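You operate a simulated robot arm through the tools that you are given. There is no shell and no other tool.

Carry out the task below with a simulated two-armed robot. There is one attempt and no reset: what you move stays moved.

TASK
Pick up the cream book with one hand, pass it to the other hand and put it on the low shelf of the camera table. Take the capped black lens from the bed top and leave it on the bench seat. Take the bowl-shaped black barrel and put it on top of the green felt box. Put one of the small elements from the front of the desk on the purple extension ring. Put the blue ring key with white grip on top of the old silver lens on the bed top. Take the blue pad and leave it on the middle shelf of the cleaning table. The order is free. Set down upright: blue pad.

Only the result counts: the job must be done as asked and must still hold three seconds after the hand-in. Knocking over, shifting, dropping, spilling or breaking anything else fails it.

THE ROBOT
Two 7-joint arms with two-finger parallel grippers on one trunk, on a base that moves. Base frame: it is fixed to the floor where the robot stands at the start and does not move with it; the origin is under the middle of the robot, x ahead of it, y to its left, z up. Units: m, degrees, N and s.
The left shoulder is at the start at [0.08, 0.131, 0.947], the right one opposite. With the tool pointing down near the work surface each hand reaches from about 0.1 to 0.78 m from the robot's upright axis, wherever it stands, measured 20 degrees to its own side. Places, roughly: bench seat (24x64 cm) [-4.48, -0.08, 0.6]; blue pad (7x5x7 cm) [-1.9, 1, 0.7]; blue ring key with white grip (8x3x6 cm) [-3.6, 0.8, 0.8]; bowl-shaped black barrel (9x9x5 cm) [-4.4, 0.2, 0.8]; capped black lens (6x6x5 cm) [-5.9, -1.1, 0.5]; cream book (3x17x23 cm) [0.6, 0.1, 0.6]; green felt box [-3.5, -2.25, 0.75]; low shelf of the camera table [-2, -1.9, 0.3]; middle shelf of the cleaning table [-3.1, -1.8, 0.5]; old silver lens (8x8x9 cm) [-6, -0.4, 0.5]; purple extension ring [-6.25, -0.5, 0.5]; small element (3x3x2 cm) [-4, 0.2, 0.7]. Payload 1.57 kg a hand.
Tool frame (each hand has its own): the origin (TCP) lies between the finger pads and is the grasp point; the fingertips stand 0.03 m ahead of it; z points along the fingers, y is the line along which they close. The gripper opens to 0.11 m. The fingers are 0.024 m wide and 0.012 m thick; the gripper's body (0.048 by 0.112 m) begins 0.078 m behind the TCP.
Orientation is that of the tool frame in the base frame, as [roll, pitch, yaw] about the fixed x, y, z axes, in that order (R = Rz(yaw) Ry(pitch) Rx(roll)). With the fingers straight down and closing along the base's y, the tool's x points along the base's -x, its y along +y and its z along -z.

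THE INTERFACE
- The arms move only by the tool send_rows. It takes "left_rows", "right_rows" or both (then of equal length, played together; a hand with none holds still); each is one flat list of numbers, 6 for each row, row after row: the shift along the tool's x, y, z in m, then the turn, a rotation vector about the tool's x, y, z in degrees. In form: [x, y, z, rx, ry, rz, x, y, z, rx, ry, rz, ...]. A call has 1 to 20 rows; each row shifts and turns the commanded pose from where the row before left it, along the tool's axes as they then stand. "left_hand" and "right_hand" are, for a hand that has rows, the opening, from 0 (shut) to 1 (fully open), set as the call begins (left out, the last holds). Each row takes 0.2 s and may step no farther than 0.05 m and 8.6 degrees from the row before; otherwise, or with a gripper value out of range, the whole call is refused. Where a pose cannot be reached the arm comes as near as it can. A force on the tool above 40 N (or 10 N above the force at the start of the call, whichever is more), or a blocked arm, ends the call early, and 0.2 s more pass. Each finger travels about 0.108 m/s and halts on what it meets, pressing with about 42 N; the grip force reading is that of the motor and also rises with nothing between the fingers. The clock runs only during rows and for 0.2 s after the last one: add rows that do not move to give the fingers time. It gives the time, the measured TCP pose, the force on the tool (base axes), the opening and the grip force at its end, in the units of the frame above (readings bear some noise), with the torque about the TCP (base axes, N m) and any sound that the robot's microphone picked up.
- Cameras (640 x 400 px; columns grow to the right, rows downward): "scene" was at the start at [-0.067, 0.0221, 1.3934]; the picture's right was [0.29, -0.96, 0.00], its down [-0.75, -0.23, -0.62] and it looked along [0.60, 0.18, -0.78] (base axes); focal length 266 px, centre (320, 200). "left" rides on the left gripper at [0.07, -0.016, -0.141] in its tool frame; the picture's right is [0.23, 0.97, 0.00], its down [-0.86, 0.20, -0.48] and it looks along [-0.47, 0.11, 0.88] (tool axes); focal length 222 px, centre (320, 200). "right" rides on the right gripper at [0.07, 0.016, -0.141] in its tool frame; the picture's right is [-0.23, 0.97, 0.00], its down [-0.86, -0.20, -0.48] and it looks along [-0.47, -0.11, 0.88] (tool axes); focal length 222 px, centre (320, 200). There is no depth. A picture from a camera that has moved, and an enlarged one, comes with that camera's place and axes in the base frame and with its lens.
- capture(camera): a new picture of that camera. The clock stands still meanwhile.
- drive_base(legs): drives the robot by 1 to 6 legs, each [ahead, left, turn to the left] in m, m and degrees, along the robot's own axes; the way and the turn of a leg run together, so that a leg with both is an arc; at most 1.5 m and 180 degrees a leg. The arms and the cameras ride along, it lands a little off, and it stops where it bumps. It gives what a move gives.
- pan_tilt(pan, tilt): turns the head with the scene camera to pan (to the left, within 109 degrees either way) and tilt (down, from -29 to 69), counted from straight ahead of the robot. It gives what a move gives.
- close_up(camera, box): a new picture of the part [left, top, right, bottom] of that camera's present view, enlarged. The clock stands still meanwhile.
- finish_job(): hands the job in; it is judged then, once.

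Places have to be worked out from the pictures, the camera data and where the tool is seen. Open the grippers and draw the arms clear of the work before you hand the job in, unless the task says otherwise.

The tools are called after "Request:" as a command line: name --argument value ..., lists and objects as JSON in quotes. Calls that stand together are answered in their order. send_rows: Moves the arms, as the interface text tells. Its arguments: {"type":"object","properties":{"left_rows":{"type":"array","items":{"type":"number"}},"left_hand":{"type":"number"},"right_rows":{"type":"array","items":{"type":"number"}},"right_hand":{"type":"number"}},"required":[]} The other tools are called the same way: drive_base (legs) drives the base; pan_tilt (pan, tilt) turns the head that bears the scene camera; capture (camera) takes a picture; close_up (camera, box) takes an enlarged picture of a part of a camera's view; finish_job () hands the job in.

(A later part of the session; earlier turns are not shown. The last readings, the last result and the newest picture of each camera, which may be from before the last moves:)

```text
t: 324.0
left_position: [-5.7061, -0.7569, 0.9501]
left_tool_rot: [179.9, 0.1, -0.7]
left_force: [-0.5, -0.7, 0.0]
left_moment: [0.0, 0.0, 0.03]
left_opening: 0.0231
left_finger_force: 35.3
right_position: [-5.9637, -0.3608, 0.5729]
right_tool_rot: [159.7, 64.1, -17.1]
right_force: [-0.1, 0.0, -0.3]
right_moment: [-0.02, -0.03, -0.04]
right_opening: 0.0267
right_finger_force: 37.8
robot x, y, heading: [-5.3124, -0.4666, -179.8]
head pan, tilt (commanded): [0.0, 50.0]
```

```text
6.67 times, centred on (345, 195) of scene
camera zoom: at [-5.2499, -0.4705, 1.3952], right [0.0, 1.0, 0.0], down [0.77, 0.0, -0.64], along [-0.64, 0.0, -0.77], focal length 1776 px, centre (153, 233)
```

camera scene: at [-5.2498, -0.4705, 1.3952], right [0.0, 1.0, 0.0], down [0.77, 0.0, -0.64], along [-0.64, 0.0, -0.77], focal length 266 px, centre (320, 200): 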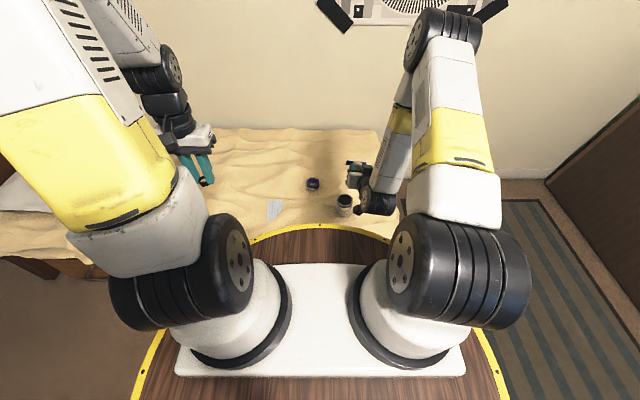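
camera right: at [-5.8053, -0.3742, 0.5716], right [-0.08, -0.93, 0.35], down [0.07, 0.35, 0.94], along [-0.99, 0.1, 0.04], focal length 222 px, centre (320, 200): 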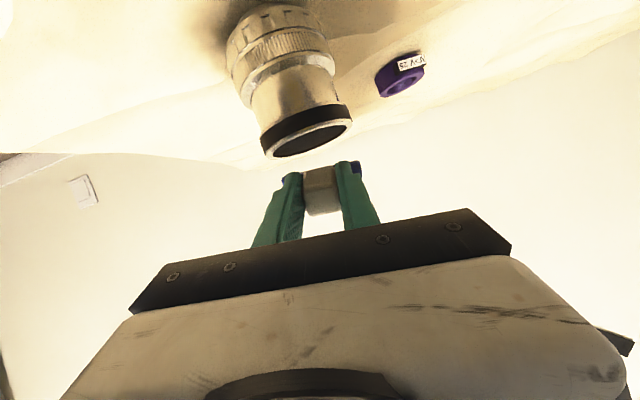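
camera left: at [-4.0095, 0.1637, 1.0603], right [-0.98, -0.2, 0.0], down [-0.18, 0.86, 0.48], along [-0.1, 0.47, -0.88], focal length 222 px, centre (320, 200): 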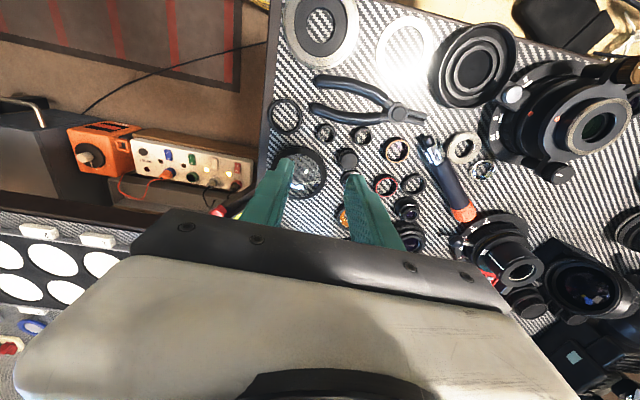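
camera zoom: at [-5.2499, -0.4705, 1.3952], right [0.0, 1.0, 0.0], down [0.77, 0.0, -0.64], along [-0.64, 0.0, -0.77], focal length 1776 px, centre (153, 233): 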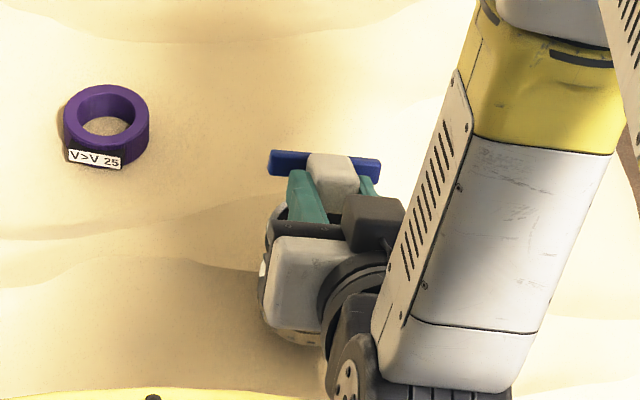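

I lower in 4 mm steps, watching the force.

Request:
send_rows --right_rows '[0.0036, -0.0006, 0.0016, 0, 0, 0, 0.0036, -0.0006, 0.0016, 0, 0, 0, 0, 0, 0, 0, 0, 0]'

Request:
send_rows --right_rows '[0.0027, -0.0005, 0.0012, 0, 0, 0, 0, 0, 0, 0, 0, 0]'

Request:
close_up --camera "right" --box '[240, 90, 400, 220]'

```text
t: 324.8
left_position: [-5.7073, -0.7562, 0.9506]
left_tool_rot: [179.8, 0.1, -0.7]
left_force: [-0.3, 0.0, -0.1]
left_moment: [-0.01, 0.0, -0.03]
left_opening: 0.0225
left_finger_force: 35.0
right_position: [-5.9634, -0.3598, 0.5656]
right_tool_rot: [159.8, 64.1, -17.2]
right_force: [-0.6, -0.6, -1.3]
right_moment: [0.0, -0.02, -0.01]
right_opening: 0.0268
right_finger_force: 37.1
robot x, y, heading: [-5.3102, -0.472, -179.8]
head pan, tilt (commanded): [0.0, 50.0]
```

```text
t: 325.4
left_position: [-5.7062, -0.7557, 0.9505]
left_tool_rot: [179.9, 0.1, -0.4]
left_force: [0.9, 0.3, -1.8]
left_moment: [0.0, 0.0, -0.01]
left_opening: 0.0228
left_finger_force: 35.2
right_position: [-5.9632, -0.3602, 0.562]
right_tool_rot: [159.8, 64.1, -17.3]
right_force: [0.8, 0.1, -0.4]
right_moment: [-0.01, -0.02, 0.02]
right_opening: 0.027
right_finger_force: 36.9
robot x, y, heading: [-5.3145, -0.4671, -180.0]
head pan, tilt (commanded): [0.0, 50.0]
```

```text
3.08 times, centred on (320, 155) of right
camera zoom: at [-5.8047, -0.3735, 0.5605], right [-0.08, -0.93, 0.35], down [0.07, 0.35, 0.94], along [-0.99, 0.1, 0.04], focal length 684 px, centre (320, 338)
```

zoom: 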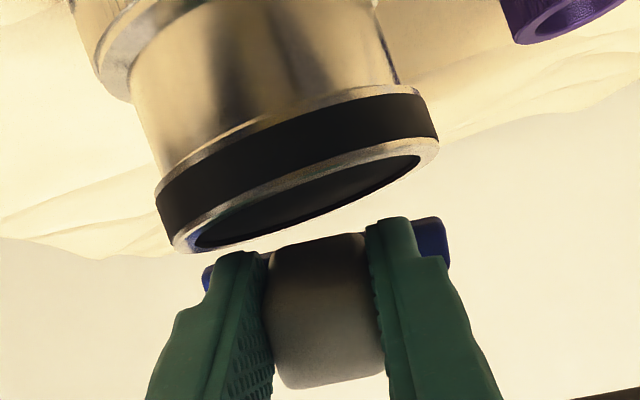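

The close side view shows the lens stands nearly upright — the earlier "tilt" was perspective. I raise 2 cm, take the 8.8° roll out of the hand, and recentre.

Request:
send_rows --right_rows '[-0.018, 0.003, -0.0082, 0, 0, 0, 0, 0, 0, 1.83, 0.06, -3.98, 0, 0, 0, 1.83, 0.06, -3.98, 0, 0.0053, 0, 0, 0, 0, 0, 0, 0, 0, 0, 0]'

Request:
close_up --camera "right" --box '[220, 60, 420, 220]'

```text
t: 326.6
left_position: [-5.7058, -0.755, 0.95]
left_tool_rot: [179.9, 0.1, -0.5]
left_force: [-0.4, 0.1, 0.9]
left_moment: [-0.02, -0.01, 0.0]
left_opening: 0.0227
left_finger_force: 35.5
right_position: [-5.9636, -0.3661, 0.582]
right_tool_rot: [-179.7, 65.3, 1.2]
right_force: [0.0, 0.6, -0.3]
right_moment: [0.05, -0.03, 0.01]
right_opening: 0.0269
right_finger_force: 37.5
robot x, y, heading: [-5.3125, -0.4685, -179.5]
head pan, tilt (commanded): [0.0, 50.0]
```

```text
2.50 times, centred on (320, 140) of right
camera zoom: at [-5.8048, -0.3788, 0.5787], right [-0.08, -0.98, 0.2], down [0.07, 0.2, 0.98], along [-0.99, 0.09, 0.06], focal length 555 px, centre (320, 350)
```

zoom: 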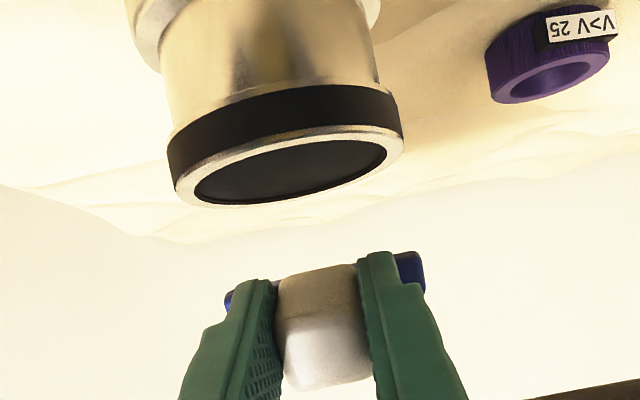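

Now bar and rim are parallel and centred (lens centre y -0.366, top z≈0.532). I lower 1.6 cm, then finely.

Request:
send_rows --right_rows '[0.0073, 0, 0.0034, 0, 0, 0, 0.0073, 0, 0.0033, 0, 0, 0, 0, 0, 0, 0, 0, 0]'

Request:
send_rows --right_rows '[0.0027, 0, 0.0013, 0, 0, 0, 0.0027, 0, 0.0013, 0, 0, 0, 0, 0, 0, 0, 0, 0]'

Request:
close_up --camera "right" --box '[220, 60, 420, 220]'

```text
t: 327.4
left_position: [-5.706, -0.7564, 0.9517]
left_tool_rot: [179.9, 0.1, -0.6]
left_force: [-0.6, 0.2, 0.0]
left_moment: [-0.01, -0.03, 0.02]
left_opening: 0.0228
left_finger_force: 34.3
right_position: [-5.9627, -0.366, 0.5665]
right_tool_rot: [-179.8, 65.5, 1.2]
right_force: [-0.4, 0.6, -0.6]
right_moment: [-0.01, -0.01, 0.0]
right_opening: 0.0267
right_finger_force: 38.0
robot x, y, heading: [-5.3163, -0.4733, -179.9]
head pan, tilt (commanded): [0.0, 50.0]
```

```text
t: 328.2
left_position: [-5.7059, -0.7557, 0.9507]
left_tool_rot: [179.9, 0.0, -0.6]
left_force: [0.0, 0.6, -0.5]
left_moment: [0.02, -0.03, 0.0]
left_opening: 0.0227
left_finger_force: 35.4
right_position: [-5.9638, -0.3663, 0.5596]
right_tool_rot: [-179.8, 65.4, 1.3]
right_force: [0.8, 0.5, 0.2]
right_moment: [0.05, 0.0, -0.01]
right_opening: 0.0271
right_finger_force: 38.0
robot x, y, heading: [-5.3133, -0.4717, -179.9]
head pan, tilt (commanded): [0.0, 50.0]
```

```text
2.50 times, centred on (320, 140) of right
camera zoom: at [-5.8046, -0.3787, 0.5563], right [-0.08, -0.98, 0.21], down [0.07, 0.2, 0.98], along [-0.99, 0.09, 0.06], focal length 555 px, centre (320, 350)
```

zoom: 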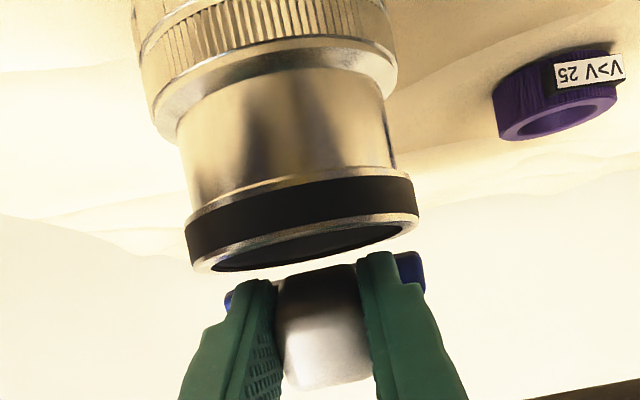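

Still a few millimetres above. I continue in 3 mm steps.

Request:
send_rows --right_rows '[0.0027, 0, 0.0013, 0, 0, 0, 0, 0, 0, 0, 0, 0]'

Request:
send_rows --right_rows '[0.0027, 0, 0.0013, 0, 0, 0, 0, 0, 0, 0, 0, 0]'

Request:
close_up --camera "right" --box '[220, 60, 420, 220]'

```text
t: 328.8
left_position: [-5.7066, -0.7555, 0.9509]
left_tool_rot: [179.9, 0.0, -0.5]
left_force: [0.1, 0.4, -0.1]
left_moment: [0.0, -0.01, 0.01]
left_opening: 0.0228
left_finger_force: 35.6
right_position: [-5.9641, -0.3665, 0.5585]
right_tool_rot: [-179.8, 65.6, 1.3]
right_force: [2.6, -0.6, 11.0]
right_moment: [-0.01, 0.17, 0.02]
right_opening: 0.0266
right_finger_force: 37.4
robot x, y, heading: [-5.3127, -0.4706, -180.1]
head pan, tilt (commanded): [0.0, 50.0]
```

```text
t: 329.5
left_position: [-5.7054, -0.7557, 0.9499]
left_tool_rot: [179.9, 0.0, -0.6]
left_force: [0.6, -0.5, 0.1]
left_moment: [0.03, 0.02, 0.02]
left_opening: 0.0227
left_finger_force: 35.4
right_position: [-5.9678, -0.3655, 0.5587]
right_tool_rot: [-179.8, 66.1, 1.2]
right_force: [1.8, -0.3, 7.7]
right_moment: [-0.01, 0.1, 0.01]
right_opening: 0.0269
right_finger_force: 37.9
robot x, y, heading: [-5.314, -0.4688, -179.4]
head pan, tilt (commanded): [0.0, 50.0]
stopped in row 2 (right hand): the force on the tool passed its limit at 41 N (the readings are from after the stop); the commanded pose is now the measured one
```

```text
2.50 times, centred on (320, 140) of right
camera zoom: at [-5.8083, -0.3787, 0.5527], right [-0.07, -0.98, 0.21], down [0.09, 0.2, 0.98], along [-0.99, 0.09, 0.07], focal length 555 px, centre (320, 350)
```

zoom: 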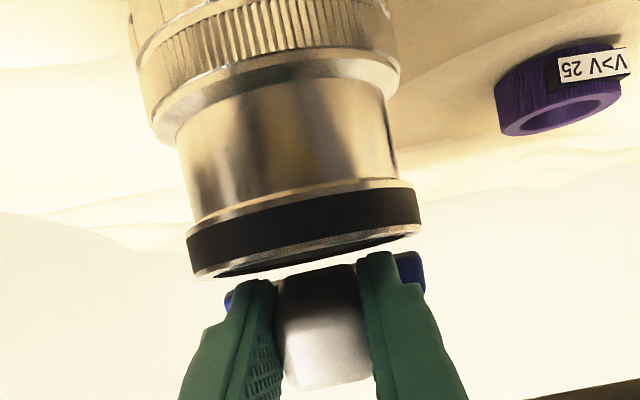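

Contact is made (the key's far edge rests on the lens). I open the fingers slightly so that its grip end settles between them.

Request:
send_rows --right_rows '[0, 0, 0, 0, 0, 0, 0, 0, 0, 0, 0, 0, 0, 0, 0, 0, 0, 0]' --right_hand 0.32

Request:
close_up --camera "right" --box '[220, 60, 420, 220]'

Request:
close_up --camera "scene" --box '[310, 165, 380, 225]'

```text
t: 330.3
left_position: [-5.7065, -0.7563, 0.9509]
left_tool_rot: [179.8, 0.1, -0.6]
left_force: [0.0, 0.4, 0.6]
left_moment: [0.0, -0.04, 0.03]
left_opening: 0.023
left_finger_force: 35.3
right_position: [-5.9663, -0.3666, 0.5583]
right_tool_rot: [-179.8, 66.1, 1.2]
right_force: [2.3, 0.5, 11.1]
right_moment: [0.02, 0.17, 0.03]
right_opening: 0.0337
right_finger_force: 0.1
robot x, y, heading: [-5.3139, -0.4711, -179.7]
head pan, tilt (commanded): [0.0, 50.0]
```

```text
2.50 times, centred on (320, 140) of right
camera zoom: at [-5.808, -0.3787, 0.5525], right [-0.07, -0.98, 0.21], down [0.09, 0.2, 0.98], along [-0.99, 0.09, 0.07], focal length 555 px, centre (320, 350)
```

zoom: 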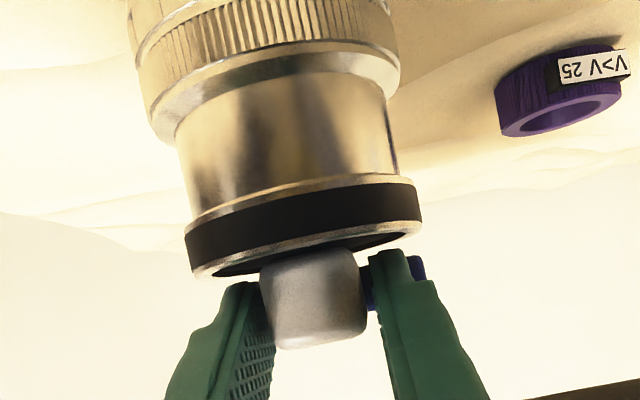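

```text
6.67 times, centred on (345, 195) of scene
camera zoom: at [-5.2494, -0.4706, 1.3952], right [0.0, 1.0, 0.0], down [0.77, 0.0, -0.64], along [-0.64, 0.0, -0.77], focal length 1776 px, centre (153, 233)
```

zoom: 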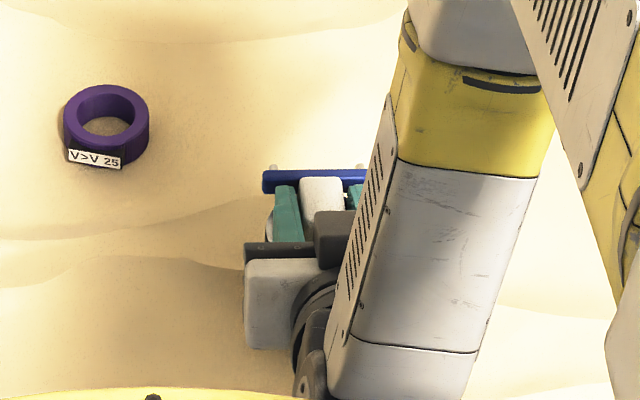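

The grip end has settled onto the lens top between the fingers. I open wider and withdraw back along the hand axis.

Request:
send_rows --right_rows '[-0.003, 0, -0.0014, 0, 0, 0, 0, 0, 0, 0, 0, 0]' --right_hand 0.5

Request:
close_up --camera "right" --box '[220, 60, 420, 220]'

Request:
send_rows --right_rows '[-0.005, 0, -0.02, 0, 0, 0, -0.005, 0, -0.03, 0, 0, 0, -0.005, 0, -0.03, 0, 0, 0, -0.01, 0, -0.03, 0, 0, 0, 0, 0, 0, 0, 0, 0]'

Request:
capture --camera "right"

Request:
close_up --camera "scene" --box '[300, 165, 380, 225]'

```text
t: 330.9
left_position: [-5.7067, -0.7557, 0.9511]
left_tool_rot: [179.9, 0.1, -0.7]
left_force: [-0.1, -0.6, 0.1]
left_moment: [0.0, -0.01, 0.01]
left_opening: 0.0226
left_finger_force: 34.9
right_position: [-5.9667, -0.3659, 0.5599]
right_tool_rot: [-179.8, 65.9, 1.2]
right_force: [-0.7, 0.5, 0.5]
right_moment: [-0.02, 0.02, -0.02]
right_opening: 0.055
right_finger_force: 0.0
robot x, y, heading: [-5.3105, -0.4707, -179.6]
head pan, tilt (commanded): [0.0, 50.0]
```

```text
2.50 times, centred on (320, 140) of right
camera zoom: at [-5.8074, -0.3787, 0.5551], right [-0.07, -0.98, 0.21], down [0.08, 0.2, 0.98], along [-0.99, 0.09, 0.07], focal length 555 px, centre (320, 350)
```

zoom: 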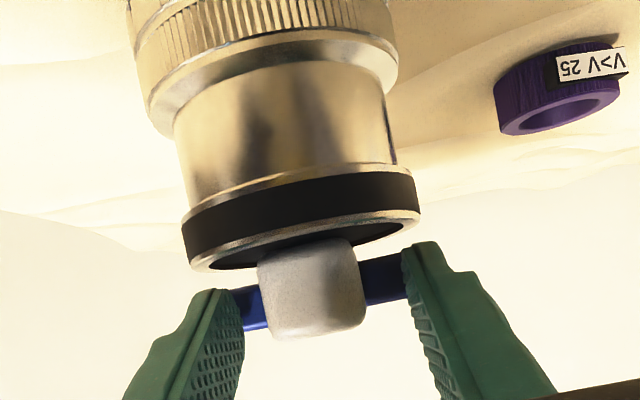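

```text
t: 332.1
left_position: [-5.7059, -0.7554, 0.9499]
left_tool_rot: [179.9, 0.1, -0.6]
left_force: [-0.1, -0.6, -0.5]
left_moment: [0.03, 0.01, 0.0]
left_opening: 0.0228
left_finger_force: 35.1
right_position: [-5.8773, -0.3649, 0.6284]
right_tool_rot: [-179.7, 66.0, 1.2]
right_force: [0.0, -0.2, 0.3]
right_moment: [0.02, -0.02, -0.01]
right_opening: 0.0551
right_finger_force: 0.0
robot x, y, heading: [-5.3152, -0.4722, -179.8]
head pan, tilt (commanded): [0.0, 50.0]
```

```text
taken
camera right: at [-5.7184, -0.3773, 0.6234], right [-0.07, -0.98, 0.21], down [0.09, 0.2, 0.98], along [-0.99, 0.09, 0.07], focal length 222 px, centre (320, 200)
```

right: 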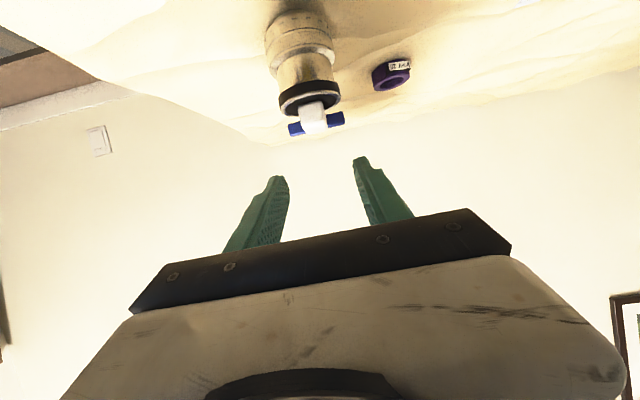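

```text
6.67 times, centred on (340, 195) of scene
camera zoom: at [-5.2498, -0.4705, 1.3952], right [0.0, 1.0, 0.0], down [0.77, 0.0, -0.64], along [-0.64, 0.0, -0.77], focal length 1776 px, centre (187, 233)
```

zoom: 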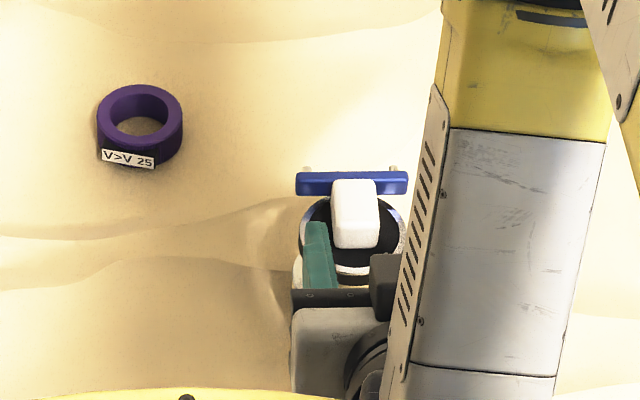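

The key lies on the lens top, its grip centred on the disc. I raise the right hand, move it aside and turn it back to vertical.

Request:
send_rows --right_rows '[-0.035, -0.01, -0.0161, 0, 0, 0, -0.035, -0.02, -0.0161, 0, 0, 0, -0.035, -0.02, -0.0161, 0, 0, 0, -0.035, -0.02, -0.0161, 0, 0, 0, -0.035, -0.02, -0.0161, 0, 0, 0, -0.035, -0.02, -0.0161, 0, 0, 0, -0.035, -0.02, -0.0161, 0, 0, 0, 0, 0, 0, 0, 8.2, 0, 0, 0, 0, 0, 8.2, 0, 0, 0, 0, 0, 8.2, 0, 0, 0, 0, 0, 8.2, 0, 0, 0, 0, 0, 8.2, 0, 0, 0, 0, 0, 8.2, 0, 0, 0, 0, 0, 8.2, 0, 0, 0, 0, 0, 8.2, 0]'

Request:
close_up --camera "scene" --box '[295, 165, 375, 225]'

Request:
capture --camera "left"

```text
t: 335.3
left_position: [-5.7061, -0.7559, 0.9507]
left_tool_rot: [-179.9, 0.1, -0.6]
left_force: [1.1, 0.3, 0.3]
left_moment: [0.02, 0.0, 0.01]
left_opening: 0.0224
left_finger_force: 35.8
right_position: [-5.875, -0.2353, 0.8989]
right_tool_rot: [-180.0, 0.3, 1.1]
right_force: [-0.4, 0.0, 0.1]
right_moment: [0.0, 0.02, -0.02]
right_opening: 0.0548
right_finger_force: 0.1
robot x, y, heading: [-5.3098, -0.4702, -179.9]
head pan, tilt (commanded): [0.0, 50.0]
```

```text
6.67 times, centred on (335, 195) of scene
camera zoom: at [-5.2495, -0.4705, 1.3952], right [0.0, 1.0, 0.0], down [0.77, 0.0, -0.64], along [-0.64, 0.0, -0.77], focal length 1776 px, centre (220, 233)
```

zoom: 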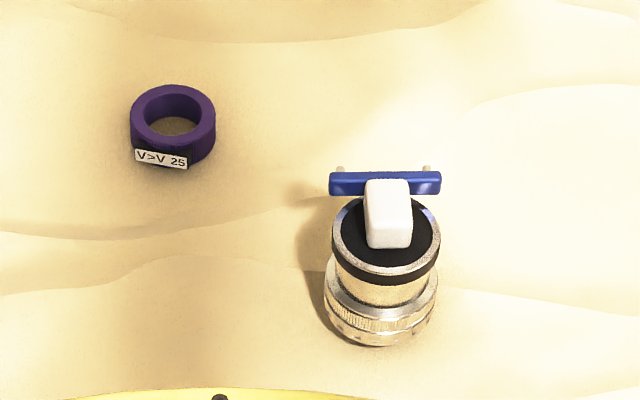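

```text
taken
camera left: at [-5.6349, -0.7389, 1.0929], right [0.22, -0.98, 0.0], down [-0.86, -0.19, 0.48], along [-0.47, -0.11, -0.88], focal length 222 px, centre (320, 200)
```

left: 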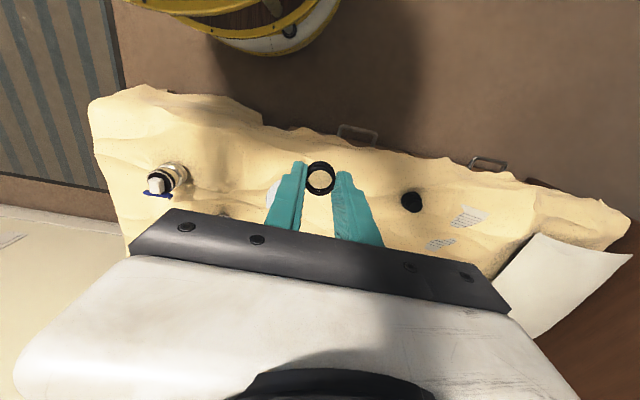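

The key rests stably. Now the element: I drive back in by 0.14 m so the vertical left hand can reach the ring's near rim.

Request:
drive_base --legs '[[0.14, 0, 0]]'

Request:
send_rows --left_rows '[-0.03, -0.035, 0.01, 0, 0, 0, -0.03, -0.035, 0.01, 0, 0, 0, -0.03, -0.035, 0.015, 0, 0, 0, -0.03, -0.035, 0.015, 0, 0, 0, -0.03, -0.035, 0.015, 0, 0, 0, -0.03, -0.035, 0.015, 0, 0, 0, -0.03, -0.03, 0.02, 0, 0, 0, -0.03, 0, 0.03, 0, 0, 0, 0, 0, 0.04, 0, 0, 0, 0, 0, 0.04, 0, 0, 0, 0, 0, 0, 0, 0, 0]'

Request:
capture --camera "left"

Request:
close_up --camera "scene" --box '[280, 150, 360, 215]'

```text
t: 336.6
left_position: [-5.8462, -0.7569, 0.9506]
left_tool_rot: [-180.0, 0.1, -0.6]
left_force: [0.4, -0.1, 0.2]
left_moment: [-0.02, 0.0, -0.02]
left_opening: 0.0227
left_finger_force: 35.2
right_position: [-6.0167, -0.2355, 0.8981]
right_tool_rot: [-179.9, 0.4, 1.2]
right_force: [0.1, 0.6, -0.6]
right_moment: [-0.02, 0.01, 0.0]
right_opening: 0.0547
right_finger_force: 0.0
robot x, y, heading: [-5.4542, -0.4715, -179.7]
head pan, tilt (commanded): [0.0, 50.0]
```

```text
t: 339.0
left_position: [-6.0843, -0.5154, 0.7395]
left_tool_rot: [179.9, 0.1, -0.5]
left_force: [0.4, -0.3, -0.8]
left_moment: [0.0, 0.04, 0.01]
left_opening: 0.0226
left_finger_force: 34.8
right_position: [-6.0162, -0.2351, 0.8976]
right_tool_rot: [-179.9, 0.4, 1.2]
right_force: [0.9, 0.0, -0.1]
right_moment: [0.01, 0.02, 0.04]
right_opening: 0.055
right_finger_force: 0.0
robot x, y, heading: [-5.4541, -0.4661, -179.6]
head pan, tilt (commanded): [0.0, 50.0]
```

```text
taken
camera left: at [-6.0124, -0.4981, 0.8819], right [0.22, -0.98, 0.0], down [-0.86, -0.19, 0.48], along [-0.47, -0.11, -0.88], focal length 222 px, centre (320, 200)
```

left: 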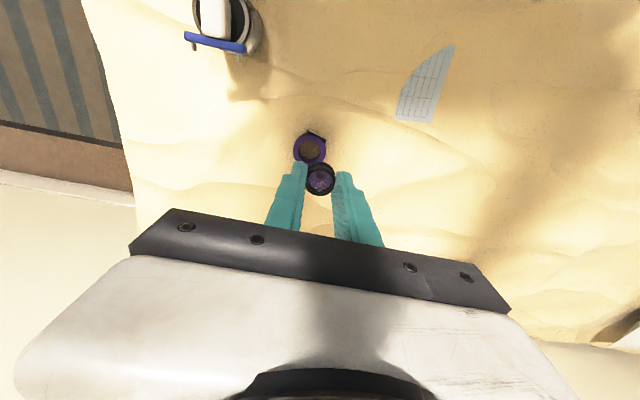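

```text
6.15 times, centred on (320, 182) of scene
camera zoom: at [-5.3903, -0.4709, 1.3952], right [0.0, 1.0, 0.0], down [0.77, 0.0, -0.64], along [-0.64, 0.0, -0.77], focal length 1639 px, centre (320, 308)
```

zoom: 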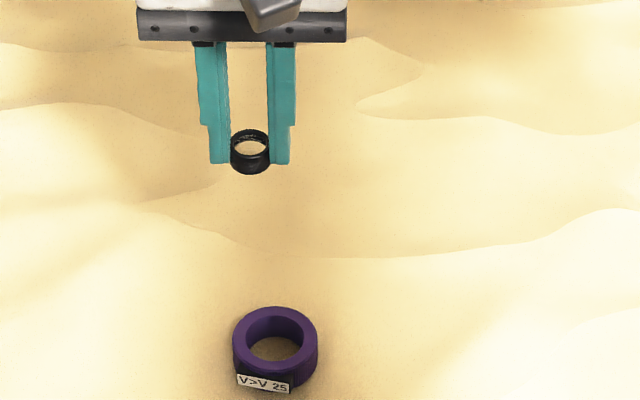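

I zoom the left camera to measure the ring relative to the held element.

Request:
close_up --camera "left" --box '[270, 110, 370, 210]'

Request:
close_up --camera "scene" --box '[300, 180, 330, 202]'

```text
4.00 times, centred on (320, 160) of left
camera zoom: at [-6.0124, -0.4981, 0.8819], right [0.22, -0.98, 0.0], down [-0.86, -0.19, 0.48], along [-0.47, -0.11, -0.88], focal length 888 px, centre (320, 360)
```

zoom: 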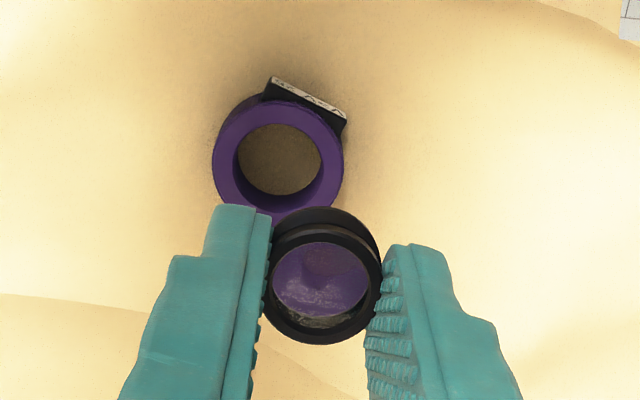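

```text
16.00 times, centred on (315, 191) of scene
camera zoom: at [-5.3903, -0.4709, 1.3952], right [0.0, 1.0, 0.0], down [0.77, 0.0, -0.64], along [-0.64, 0.0, -0.77], focal length 4262 px, centre (400, 344)
```

zoom: 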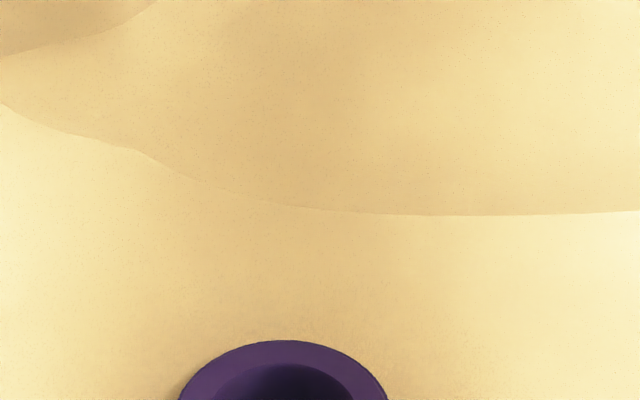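

Ring top centre refined to (-6.130, -0.5045), z≈0.477. I will set the element on its -y side rim (-6.130, -0.530). First I check how far the element sticks out below the tips.

Request:
close_up --camera "scene" --box '[295, 150, 327, 174]'

```text
16.00 times, centred on (311, 162) of scene
camera zoom: at [-5.3903, -0.4709, 1.3952], right [0.0, 1.0, 0.0], down [0.77, 0.0, -0.64], along [-0.64, 0.0, -0.77], focal length 4262 px, centre (464, 808)
```

zoom: 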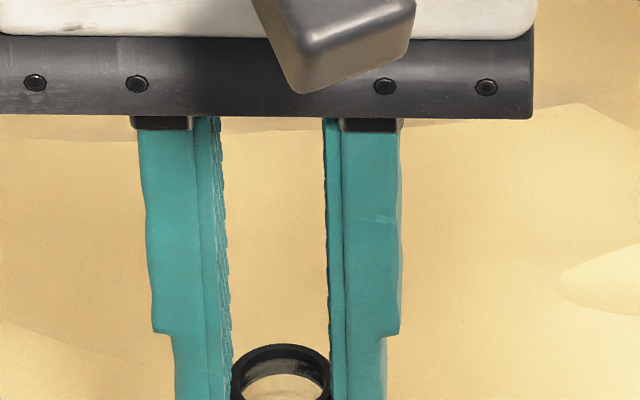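

Request:
close_up --camera "scene" --box '[293, 160, 325, 184]'

```text
16.00 times, centred on (309, 172) of scene
camera zoom: at [-5.3903, -0.4709, 1.3952], right [0.0, 1.0, 0.0], down [0.77, 0.0, -0.64], along [-0.64, 0.0, -0.77], focal length 4262 px, centre (496, 648)
```

zoom: 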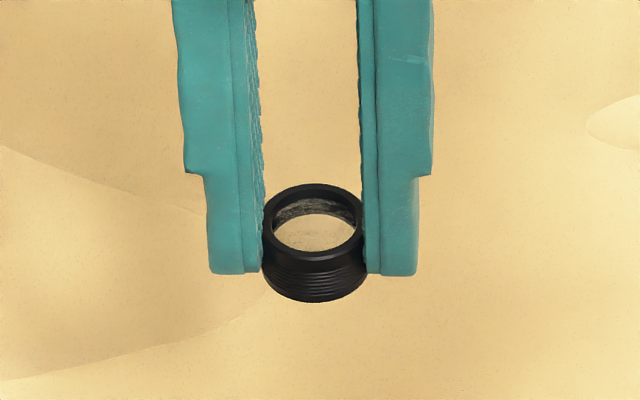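

The element hangs about 10 mm below the tips and is steady. I move it above the chosen rim spot at z≈0.60 and re-measure.

Request:
send_rows --left_rows '[-0.0114, 0.0038, 0.035, 0, 0, 0, -0.0114, 0.0038, 0.035, 0, 0, 0, -0.0114, 0.0038, 0.035, 0, 0, 0, -0.0114, 0.0038, 0.033, 0, 0, 0, 0, 0, 0, 0, 0, 0]'

Request:
close_up --camera "left" --box '[250, 80, 370, 200]'

Request:
close_up --camera "scene" --box '[285, 160, 345, 215]'

```text
t: 340.2
left_position: [-6.1309, -0.5274, 0.6014]
left_tool_rot: [179.9, 0.1, -0.5]
left_force: [0.0, -0.8, 0.2]
left_moment: [-0.02, 0.04, -0.01]
left_opening: 0.0228
left_finger_force: 35.3
right_position: [-6.0148, -0.2363, 0.8985]
right_tool_rot: [-179.8, 0.4, 1.2]
right_force: [0.4, -0.4, 0.1]
right_moment: [-0.03, 0.0, 0.01]
right_opening: 0.0547
right_finger_force: 0.1
robot x, y, heading: [-5.455, -0.4761, -179.7]
head pan, tilt (commanded): [0.0, 50.0]
```

```text
3.33 times, centred on (310, 140) of left
camera zoom: at [-6.0589, -0.5121, 0.7448], right [0.22, -0.98, 0.0], down [-0.86, -0.19, 0.48], along [-0.47, -0.11, -0.88], focal length 740 px, centre (353, 400)
```

zoom: 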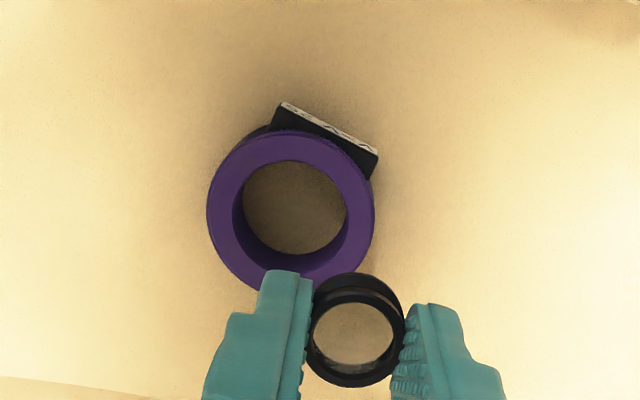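

```text
7.27 times, centred on (315, 188) of scene
camera zoom: at [-5.3903, -0.4709, 1.3952], right [0.0, 1.0, 0.0], down [0.77, 0.0, -0.64], along [-0.64, 0.0, -0.77], focal length 1937 px, centre (356, 291)
```

zoom: 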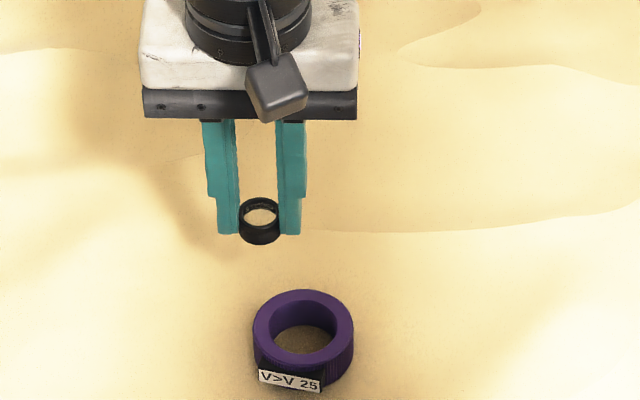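

Ring re-measured at (-6.131, -0.5045) with wall mid-radius about 24.5 mm; the element is over the wall. I nudge 1 mm outward and lower to about 1 cm above it.

Request:
send_rows --left_rows '[0, 0.001, 0.03, 0, 0, 0, 0, 0, 0.03, 0, 0, 0, 0, 0, 0.01, 0, 0, 0, 0, 0, 0, 0, 0, 0]'

Request:
close_up --camera "scene" --box '[290, 175, 338, 211]'

Request:
close_up --camera "left" --box '[240, 70, 370, 200]'

```text
t: 341.2
left_position: [-6.1295, -0.5318, 0.5328]
left_tool_rot: [179.8, 0.0, -0.5]
left_force: [0.3, -0.6, -0.1]
left_moment: [0.01, 0.0, 0.02]
left_opening: 0.023
left_finger_force: 35.6
right_position: [-6.0161, -0.2367, 0.8972]
right_tool_rot: [-179.9, 0.4, 1.1]
right_force: [0.5, 0.0, -0.3]
right_moment: [0.02, -0.01, -0.04]
right_opening: 0.055
right_finger_force: 0.1
robot x, y, heading: [-5.4522, -0.4711, -179.8]
head pan, tilt (commanded): [0.0, 50.0]
```

```text
11.11 times, centred on (314, 193) of scene
camera zoom: at [-5.3903, -0.4709, 1.3952], right [0.0, 1.0, 0.0], down [0.77, 0.0, -0.64], along [-0.64, 0.0, -0.77], focal length 2960 px, centre (387, 278)
```

zoom: 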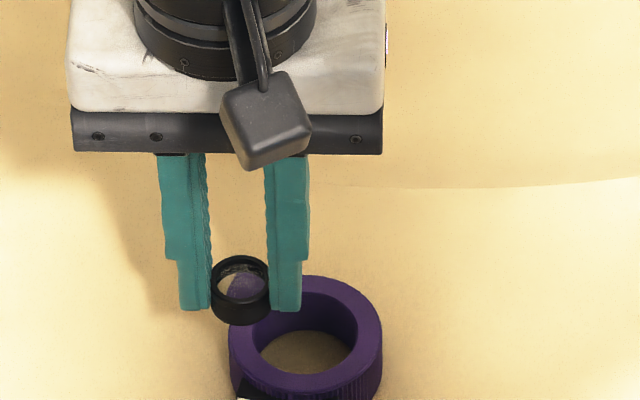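

```text
3.08 times, centred on (305, 135) of left
camera zoom: at [-6.0589, -0.514, 0.6752], right [0.22, -0.98, 0.0], down [-0.86, -0.19, 0.48], along [-0.47, -0.11, -0.88], focal length 684 px, centre (366, 400)
```

zoom: 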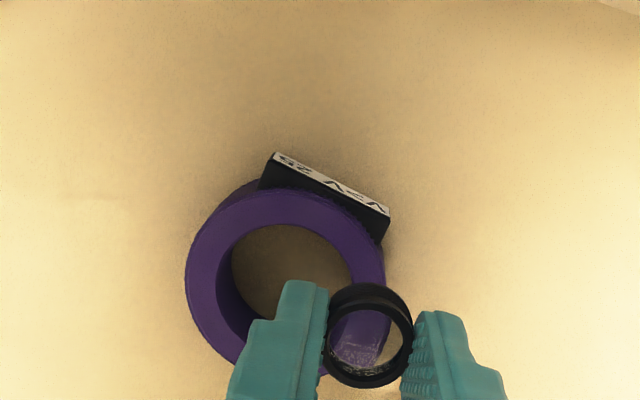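

Consistency of the apparent size over two heights gives the ring top z≈0.478 and rho≈24 mm — right on the wall. I lower in small steps to contact.

Request:
send_rows --left_rows '[0, 0, 0.004, 0, 0, 0, 0, 0, 0.004, 0, 0, 0, 0, 0, 0.003, 0, 0, 0, 0, 0, 0, 0, 0, 0]'

Request:
send_rows --left_rows '[0, 0, 0.002, 0, 0, 0, 0, 0, 0, 0, 0, 0]'

Request:
close_up --camera "scene" --box '[295, 180, 335, 210]'

```text
t: 342.2
left_position: [-6.1299, -0.5301, 0.5218]
left_tool_rot: [179.9, 0.0, -0.5]
left_force: [0.7, 0.9, -0.6]
left_moment: [0.02, -0.03, -0.02]
left_opening: 0.0231
left_finger_force: 35.2
right_position: [-6.0153, -0.237, 0.898]
right_tool_rot: [-179.9, 0.4, 1.2]
right_force: [0.3, 0.7, -0.4]
right_moment: [0.05, -0.03, 0.01]
right_opening: 0.0548
right_finger_force: 0.0
robot x, y, heading: [-5.4535, -0.4771, -179.6]
head pan, tilt (commanded): [0.0, 50.0]
```

```text
t: 342.8
left_position: [-6.13, -0.5316, 0.5195]
left_tool_rot: [179.9, 0.0, -0.5]
left_force: [-0.6, 0.1, 0.0]
left_moment: [-0.05, 0.05, -0.03]
left_opening: 0.0224
left_finger_force: 35.0
right_position: [-6.0147, -0.2358, 0.8976]
right_tool_rot: [-179.9, 0.4, 1.3]
right_force: [-0.5, 0.0, -0.8]
right_moment: [0.03, -0.01, 0.01]
right_opening: 0.0547
right_finger_force: 0.1
robot x, y, heading: [-5.4546, -0.4703, -179.9]
head pan, tilt (commanded): [0.0, 50.0]
```

```text
13.33 times, centred on (315, 195) of scene
camera zoom: at [-5.3904, -0.4709, 1.3952], right [0.0, 1.0, 0.0], down [0.77, 0.0, -0.64], along [-0.64, 0.0, -0.77], focal length 3552 px, centre (387, 267)
```

zoom: 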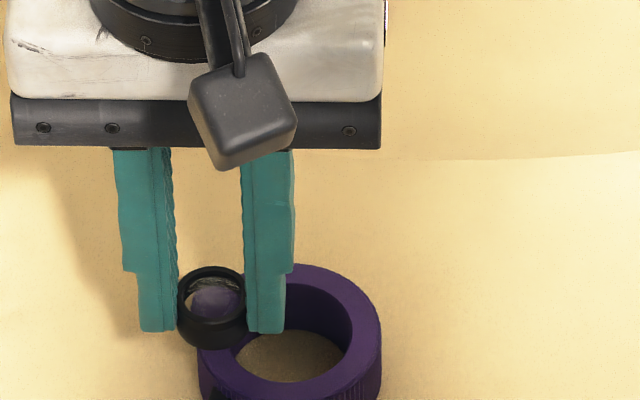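

No contact yet, very near. I continue with 2 mm steps.

Request:
send_rows --left_rows '[0, 0, 0.002, 0, 0, 0, 0, 0, 0, 0, 0, 0]'

Request:
send_rows --left_rows '[0, 0, 0.002, 0, 0, 0, 0, 0, 0, 0, 0, 0]'

Request:
send_rows --left_rows '[0, 0, 0.002, 0, 0, 0, 0, 0, 0, 0, 0, 0]'

Request:
close_up --camera "scene" --box '[295, 180, 335, 210]'

```text
t: 343.4
left_position: [-6.1316, -0.5301, 0.5177]
left_tool_rot: [179.9, -0.1, -0.5]
left_force: [-0.3, -0.4, 0.0]
left_moment: [0.01, 0.01, 0.02]
left_opening: 0.0227
left_finger_force: 35.1
right_position: [-6.0159, -0.2348, 0.8983]
right_tool_rot: [-179.9, 0.4, 1.2]
right_force: [0.0, 0.2, 0.4]
right_moment: [-0.02, -0.01, 0.01]
right_opening: 0.0552
right_finger_force: 0.1
robot x, y, heading: [-5.4523, -0.4708, -179.8]
head pan, tilt (commanded): [0.0, 50.0]
```

```text
t: 344.0
left_position: [-6.1299, -0.5321, 0.5151]
left_tool_rot: [179.9, 0.1, -0.5]
left_force: [0.9, 0.3, 1.2]
left_moment: [0.03, -0.01, 0.01]
left_opening: 0.0226
left_finger_force: 35.5
right_position: [-6.0158, -0.2374, 0.8979]
right_tool_rot: [-179.8, 0.4, 1.3]
right_force: [0.9, -0.5, -0.6]
right_moment: [-0.01, 0.0, 0.01]
right_opening: 0.055
right_finger_force: 0.1
robot x, y, heading: [-5.4518, -0.4711, -179.7]
head pan, tilt (commanded): [0.0, 50.0]
```

```text
t: 344.6
left_position: [-6.1306, -0.5316, 0.513]
left_tool_rot: [179.9, 0.1, -0.6]
left_force: [0.2, 0.6, -0.3]
left_moment: [0.0, -0.01, -0.01]
left_opening: 0.0228
left_finger_force: 35.5
right_position: [-6.0151, -0.2353, 0.8975]
right_tool_rot: [-179.8, 0.5, 1.1]
right_force: [0.1, -0.2, 0.1]
right_moment: [-0.02, 0.01, 0.02]
right_opening: 0.0551
right_finger_force: 0.0
robot x, y, heading: [-5.4571, -0.4724, -180.0]
head pan, tilt (commanded): [0.0, 50.0]
```

```text
13.33 times, centred on (315, 195) of scene
camera zoom: at [-5.3904, -0.4709, 1.3952], right [0.0, 1.0, 0.0], down [0.77, 0.0, -0.64], along [-0.64, 0.0, -0.77], focal length 3552 px, centre (387, 267)
```

zoom: 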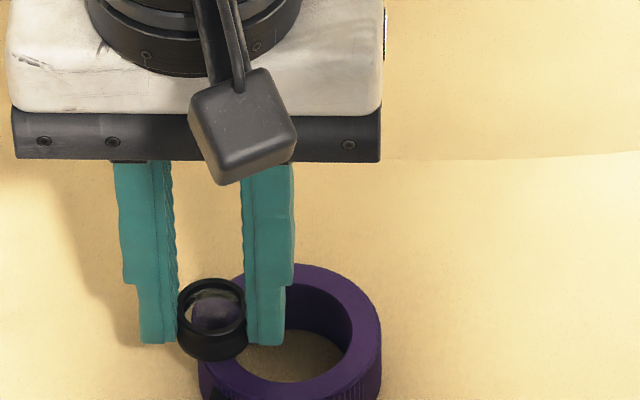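

Still no contact. I check the alignment again with the left camera before lowering more.

Request:
close_up --camera "left" --box '[250, 90, 370, 200]'

```text
3.64 times, centred on (310, 145) of left
camera zoom: at [-6.0589, -0.5144, 0.6555], right [0.22, -0.98, 0.0], down [-0.86, -0.19, 0.48], along [-0.47, -0.11, -0.88], focal length 808 px, centre (356, 400)
```

zoom: 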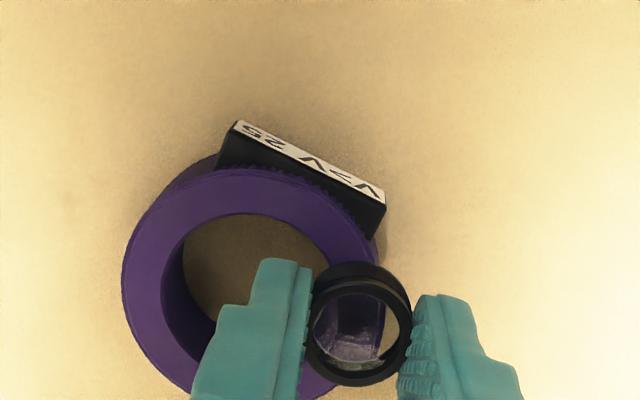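

Element centre is at rho≈25.7 mm; I shift 1.5 mm inward and keep lowering in 2 mm steps.

Request:
send_rows --left_rows '[0, -0.0015, 0, 0, 0, 0, 0, 0, 0.002, 0, 0, 0, 0, 0, 0, 0, 0, 0]'

Request:
send_rows --left_rows '[0, 0, 0.002, 0, 0, 0, 0, 0, 0, 0, 0, 0]'

Request:
send_rows --left_rows '[0, 0, 0.0015, 0, 0, 0, 0, 0, 0, 0, 0, 0]'

Request:
close_up --camera "scene" --box '[295, 180, 335, 210]'

```text
t: 345.4
left_position: [-6.1302, -0.5304, 0.5101]
left_tool_rot: [179.9, 0.1, -0.5]
left_force: [0.7, 0.6, 0.1]
left_moment: [0.01, 0.01, -0.05]
left_opening: 0.0229
left_finger_force: 35.4
right_position: [-6.0152, -0.236, 0.8986]
right_tool_rot: [-180.0, 0.3, 1.3]
right_force: [0.9, 0.6, 0.2]
right_moment: [0.02, -0.01, -0.02]
right_opening: 0.0548
right_finger_force: 0.0
robot x, y, heading: [-5.4525, -0.4701, -179.5]
head pan, tilt (commanded): [0.0, 50.0]
```

```text
t: 346.0
left_position: [-6.1305, -0.5289, 0.5093]
left_tool_rot: [179.9, 0.0, -0.5]
left_force: [0.0, 0.4, -0.7]
left_moment: [0.0, -0.01, -0.01]
left_opening: 0.0226
left_finger_force: 35.6
right_position: [-6.0155, -0.2366, 0.8972]
right_tool_rot: [-179.9, 0.4, 1.2]
right_force: [0.5, 1.3, -0.5]
right_moment: [-0.01, 0.02, 0.0]
right_opening: 0.0551
right_finger_force: 0.0
robot x, y, heading: [-5.4575, -0.4701, -179.7]
head pan, tilt (commanded): [0.0, 50.0]
```

```text
t: 346.6
left_position: [-6.1308, -0.5298, 0.5083]
left_tool_rot: [179.9, 0.1, -0.4]
left_force: [1.1, -0.5, 4.5]
left_moment: [0.02, -0.08, -0.01]
left_opening: 0.0227
left_finger_force: 35.2
right_position: [-6.016, -0.236, 0.8996]
right_tool_rot: [-179.9, 0.4, 1.2]
right_force: [-0.2, -0.1, 1.0]
right_moment: [0.03, -0.03, -0.02]
right_opening: 0.0551
right_finger_force: 0.2
robot x, y, heading: [-5.4538, -0.4682, -179.8]
head pan, tilt (commanded): [0.0, 50.0]
```

```text
13.33 times, centred on (315, 195) of scene
camera zoom: at [-5.3902, -0.4708, 1.3952], right [0.0, 1.0, 0.0], down [0.77, 0.0, -0.64], along [-0.64, 0.0, -0.77], focal length 3552 px, centre (387, 267)
```

zoom: 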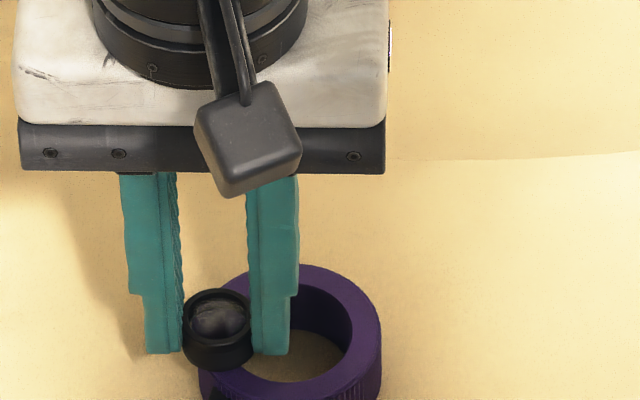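

Light contact (4.5 N): the element stands on the ring wall. I open the fingers a little and look.

Request:
send_rows --left_rows '[0, 0, 0, 0, 0, 0, 0, 0, 0, 0, 0, 0]' --left_hand 0.25

Request:
close_up --camera "scene" --box '[295, 180, 335, 210]'

Request:
close_up --camera "left" --box '[250, 90, 370, 200]'

```text
t: 347.2
left_position: [-6.1303, -0.5299, 0.508]
left_tool_rot: [179.8, 0.0, -0.6]
left_force: [0.2, 0.6, -0.2]
left_moment: [-0.01, -0.01, -0.03]
left_opening: 0.0277
left_finger_force: 0.0
right_position: [-6.0153, -0.2358, 0.8977]
right_tool_rot: [-179.9, 0.4, 1.1]
right_force: [0.1, 0.0, -0.3]
right_moment: [0.0, -0.02, 0.01]
right_opening: 0.0548
right_finger_force: 0.0
robot x, y, heading: [-5.454, -0.4726, -179.8]
head pan, tilt (commanded): [0.0, 50.0]
```

```text
13.33 times, centred on (315, 195) of scene
camera zoom: at [-5.3904, -0.4709, 1.3952], right [0.0, 1.0, 0.0], down [0.77, 0.0, -0.64], along [-0.64, 0.0, -0.77], focal length 3552 px, centre (387, 267)
```

zoom: 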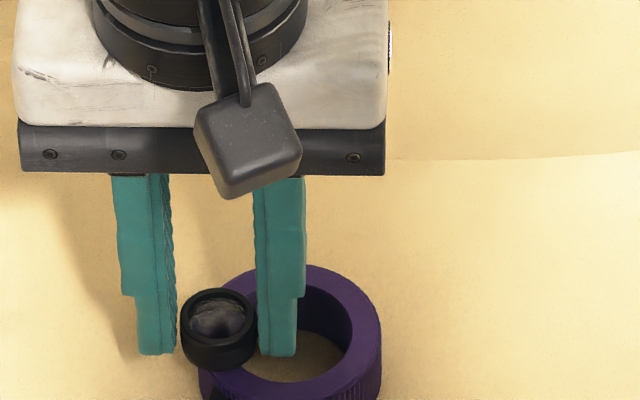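

```text
3.64 times, centred on (310, 145) of left
camera zoom: at [-6.0589, -0.513, 0.6497], right [0.22, -0.98, 0.0], down [-0.86, -0.19, 0.48], along [-0.47, -0.11, -0.88], focal length 808 px, centre (356, 400)
```

zoom: 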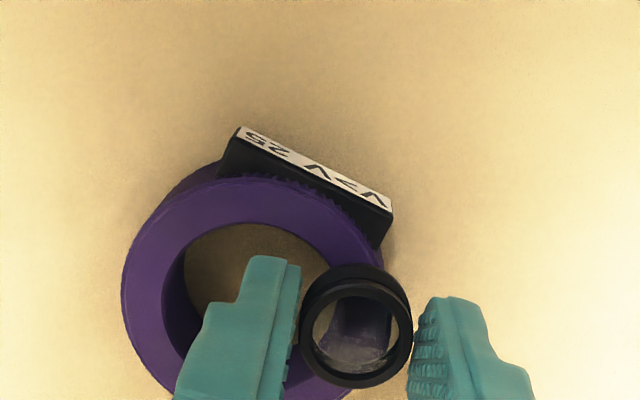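

The element stands by itself on the wall. I open more, wait a moment, and check that it stays.

Request:
send_rows --left_rows '[0, 0, 0, 0, 0, 0, 0, 0, 0, 0, 0, 0, 0, 0, 0, 0, 0, 0, 0, 0, 0, 0, 0, 0]' --left_hand 0.4

Request:
close_up --camera "scene" --box '[295, 180, 335, 210]'

Request:
close_up --camera "left" --box '[250, 90, 370, 200]'

```text
t: 348.2
left_position: [-6.1302, -0.5289, 0.5076]
left_tool_rot: [179.9, 0.0, -0.6]
left_force: [-0.1, 0.5, -1.0]
left_moment: [0.0, 0.01, -0.02]
left_opening: 0.0439
left_finger_force: 0.0
right_position: [-6.0162, -0.2374, 0.8977]
right_tool_rot: [-179.8, 0.4, 1.2]
right_force: [0.5, 0.6, 0.1]
right_moment: [0.02, 0.01, 0.01]
right_opening: 0.0549
right_finger_force: 0.1
robot x, y, heading: [-5.4526, -0.4709, -179.7]
head pan, tilt (commanded): [0.0, 50.0]
```

```text
13.33 times, centred on (315, 195) of scene
camera zoom: at [-5.3904, -0.4709, 1.3952], right [0.0, 1.0, 0.0], down [0.77, 0.0, -0.64], along [-0.64, 0.0, -0.77], focal length 3552 px, centre (387, 267)
```

zoom: 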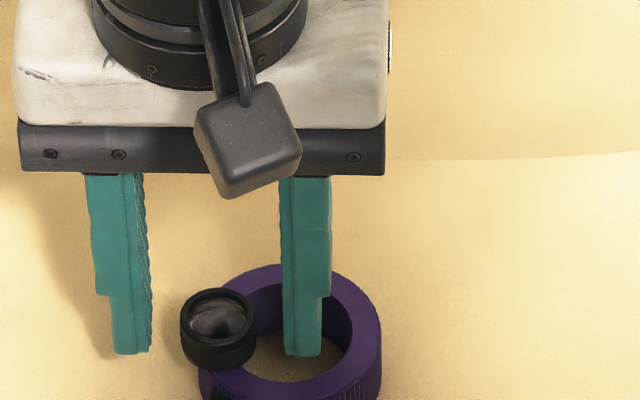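

```text
3.64 times, centred on (310, 145) of left
camera zoom: at [-6.0589, -0.513, 0.6498], right [0.22, -0.98, 0.0], down [-0.86, -0.19, 0.48], along [-0.47, -0.11, -0.88], focal length 808 px, centre (356, 400)
```

zoom: 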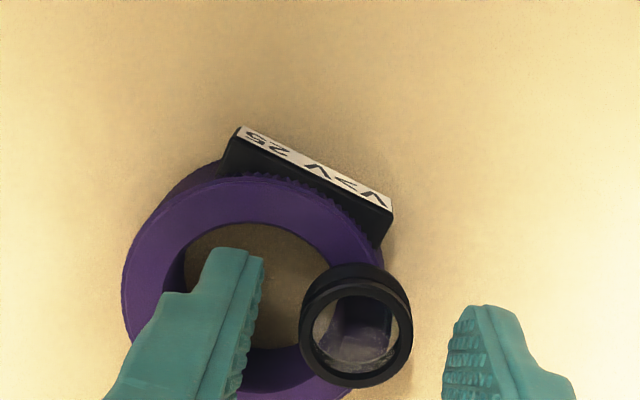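

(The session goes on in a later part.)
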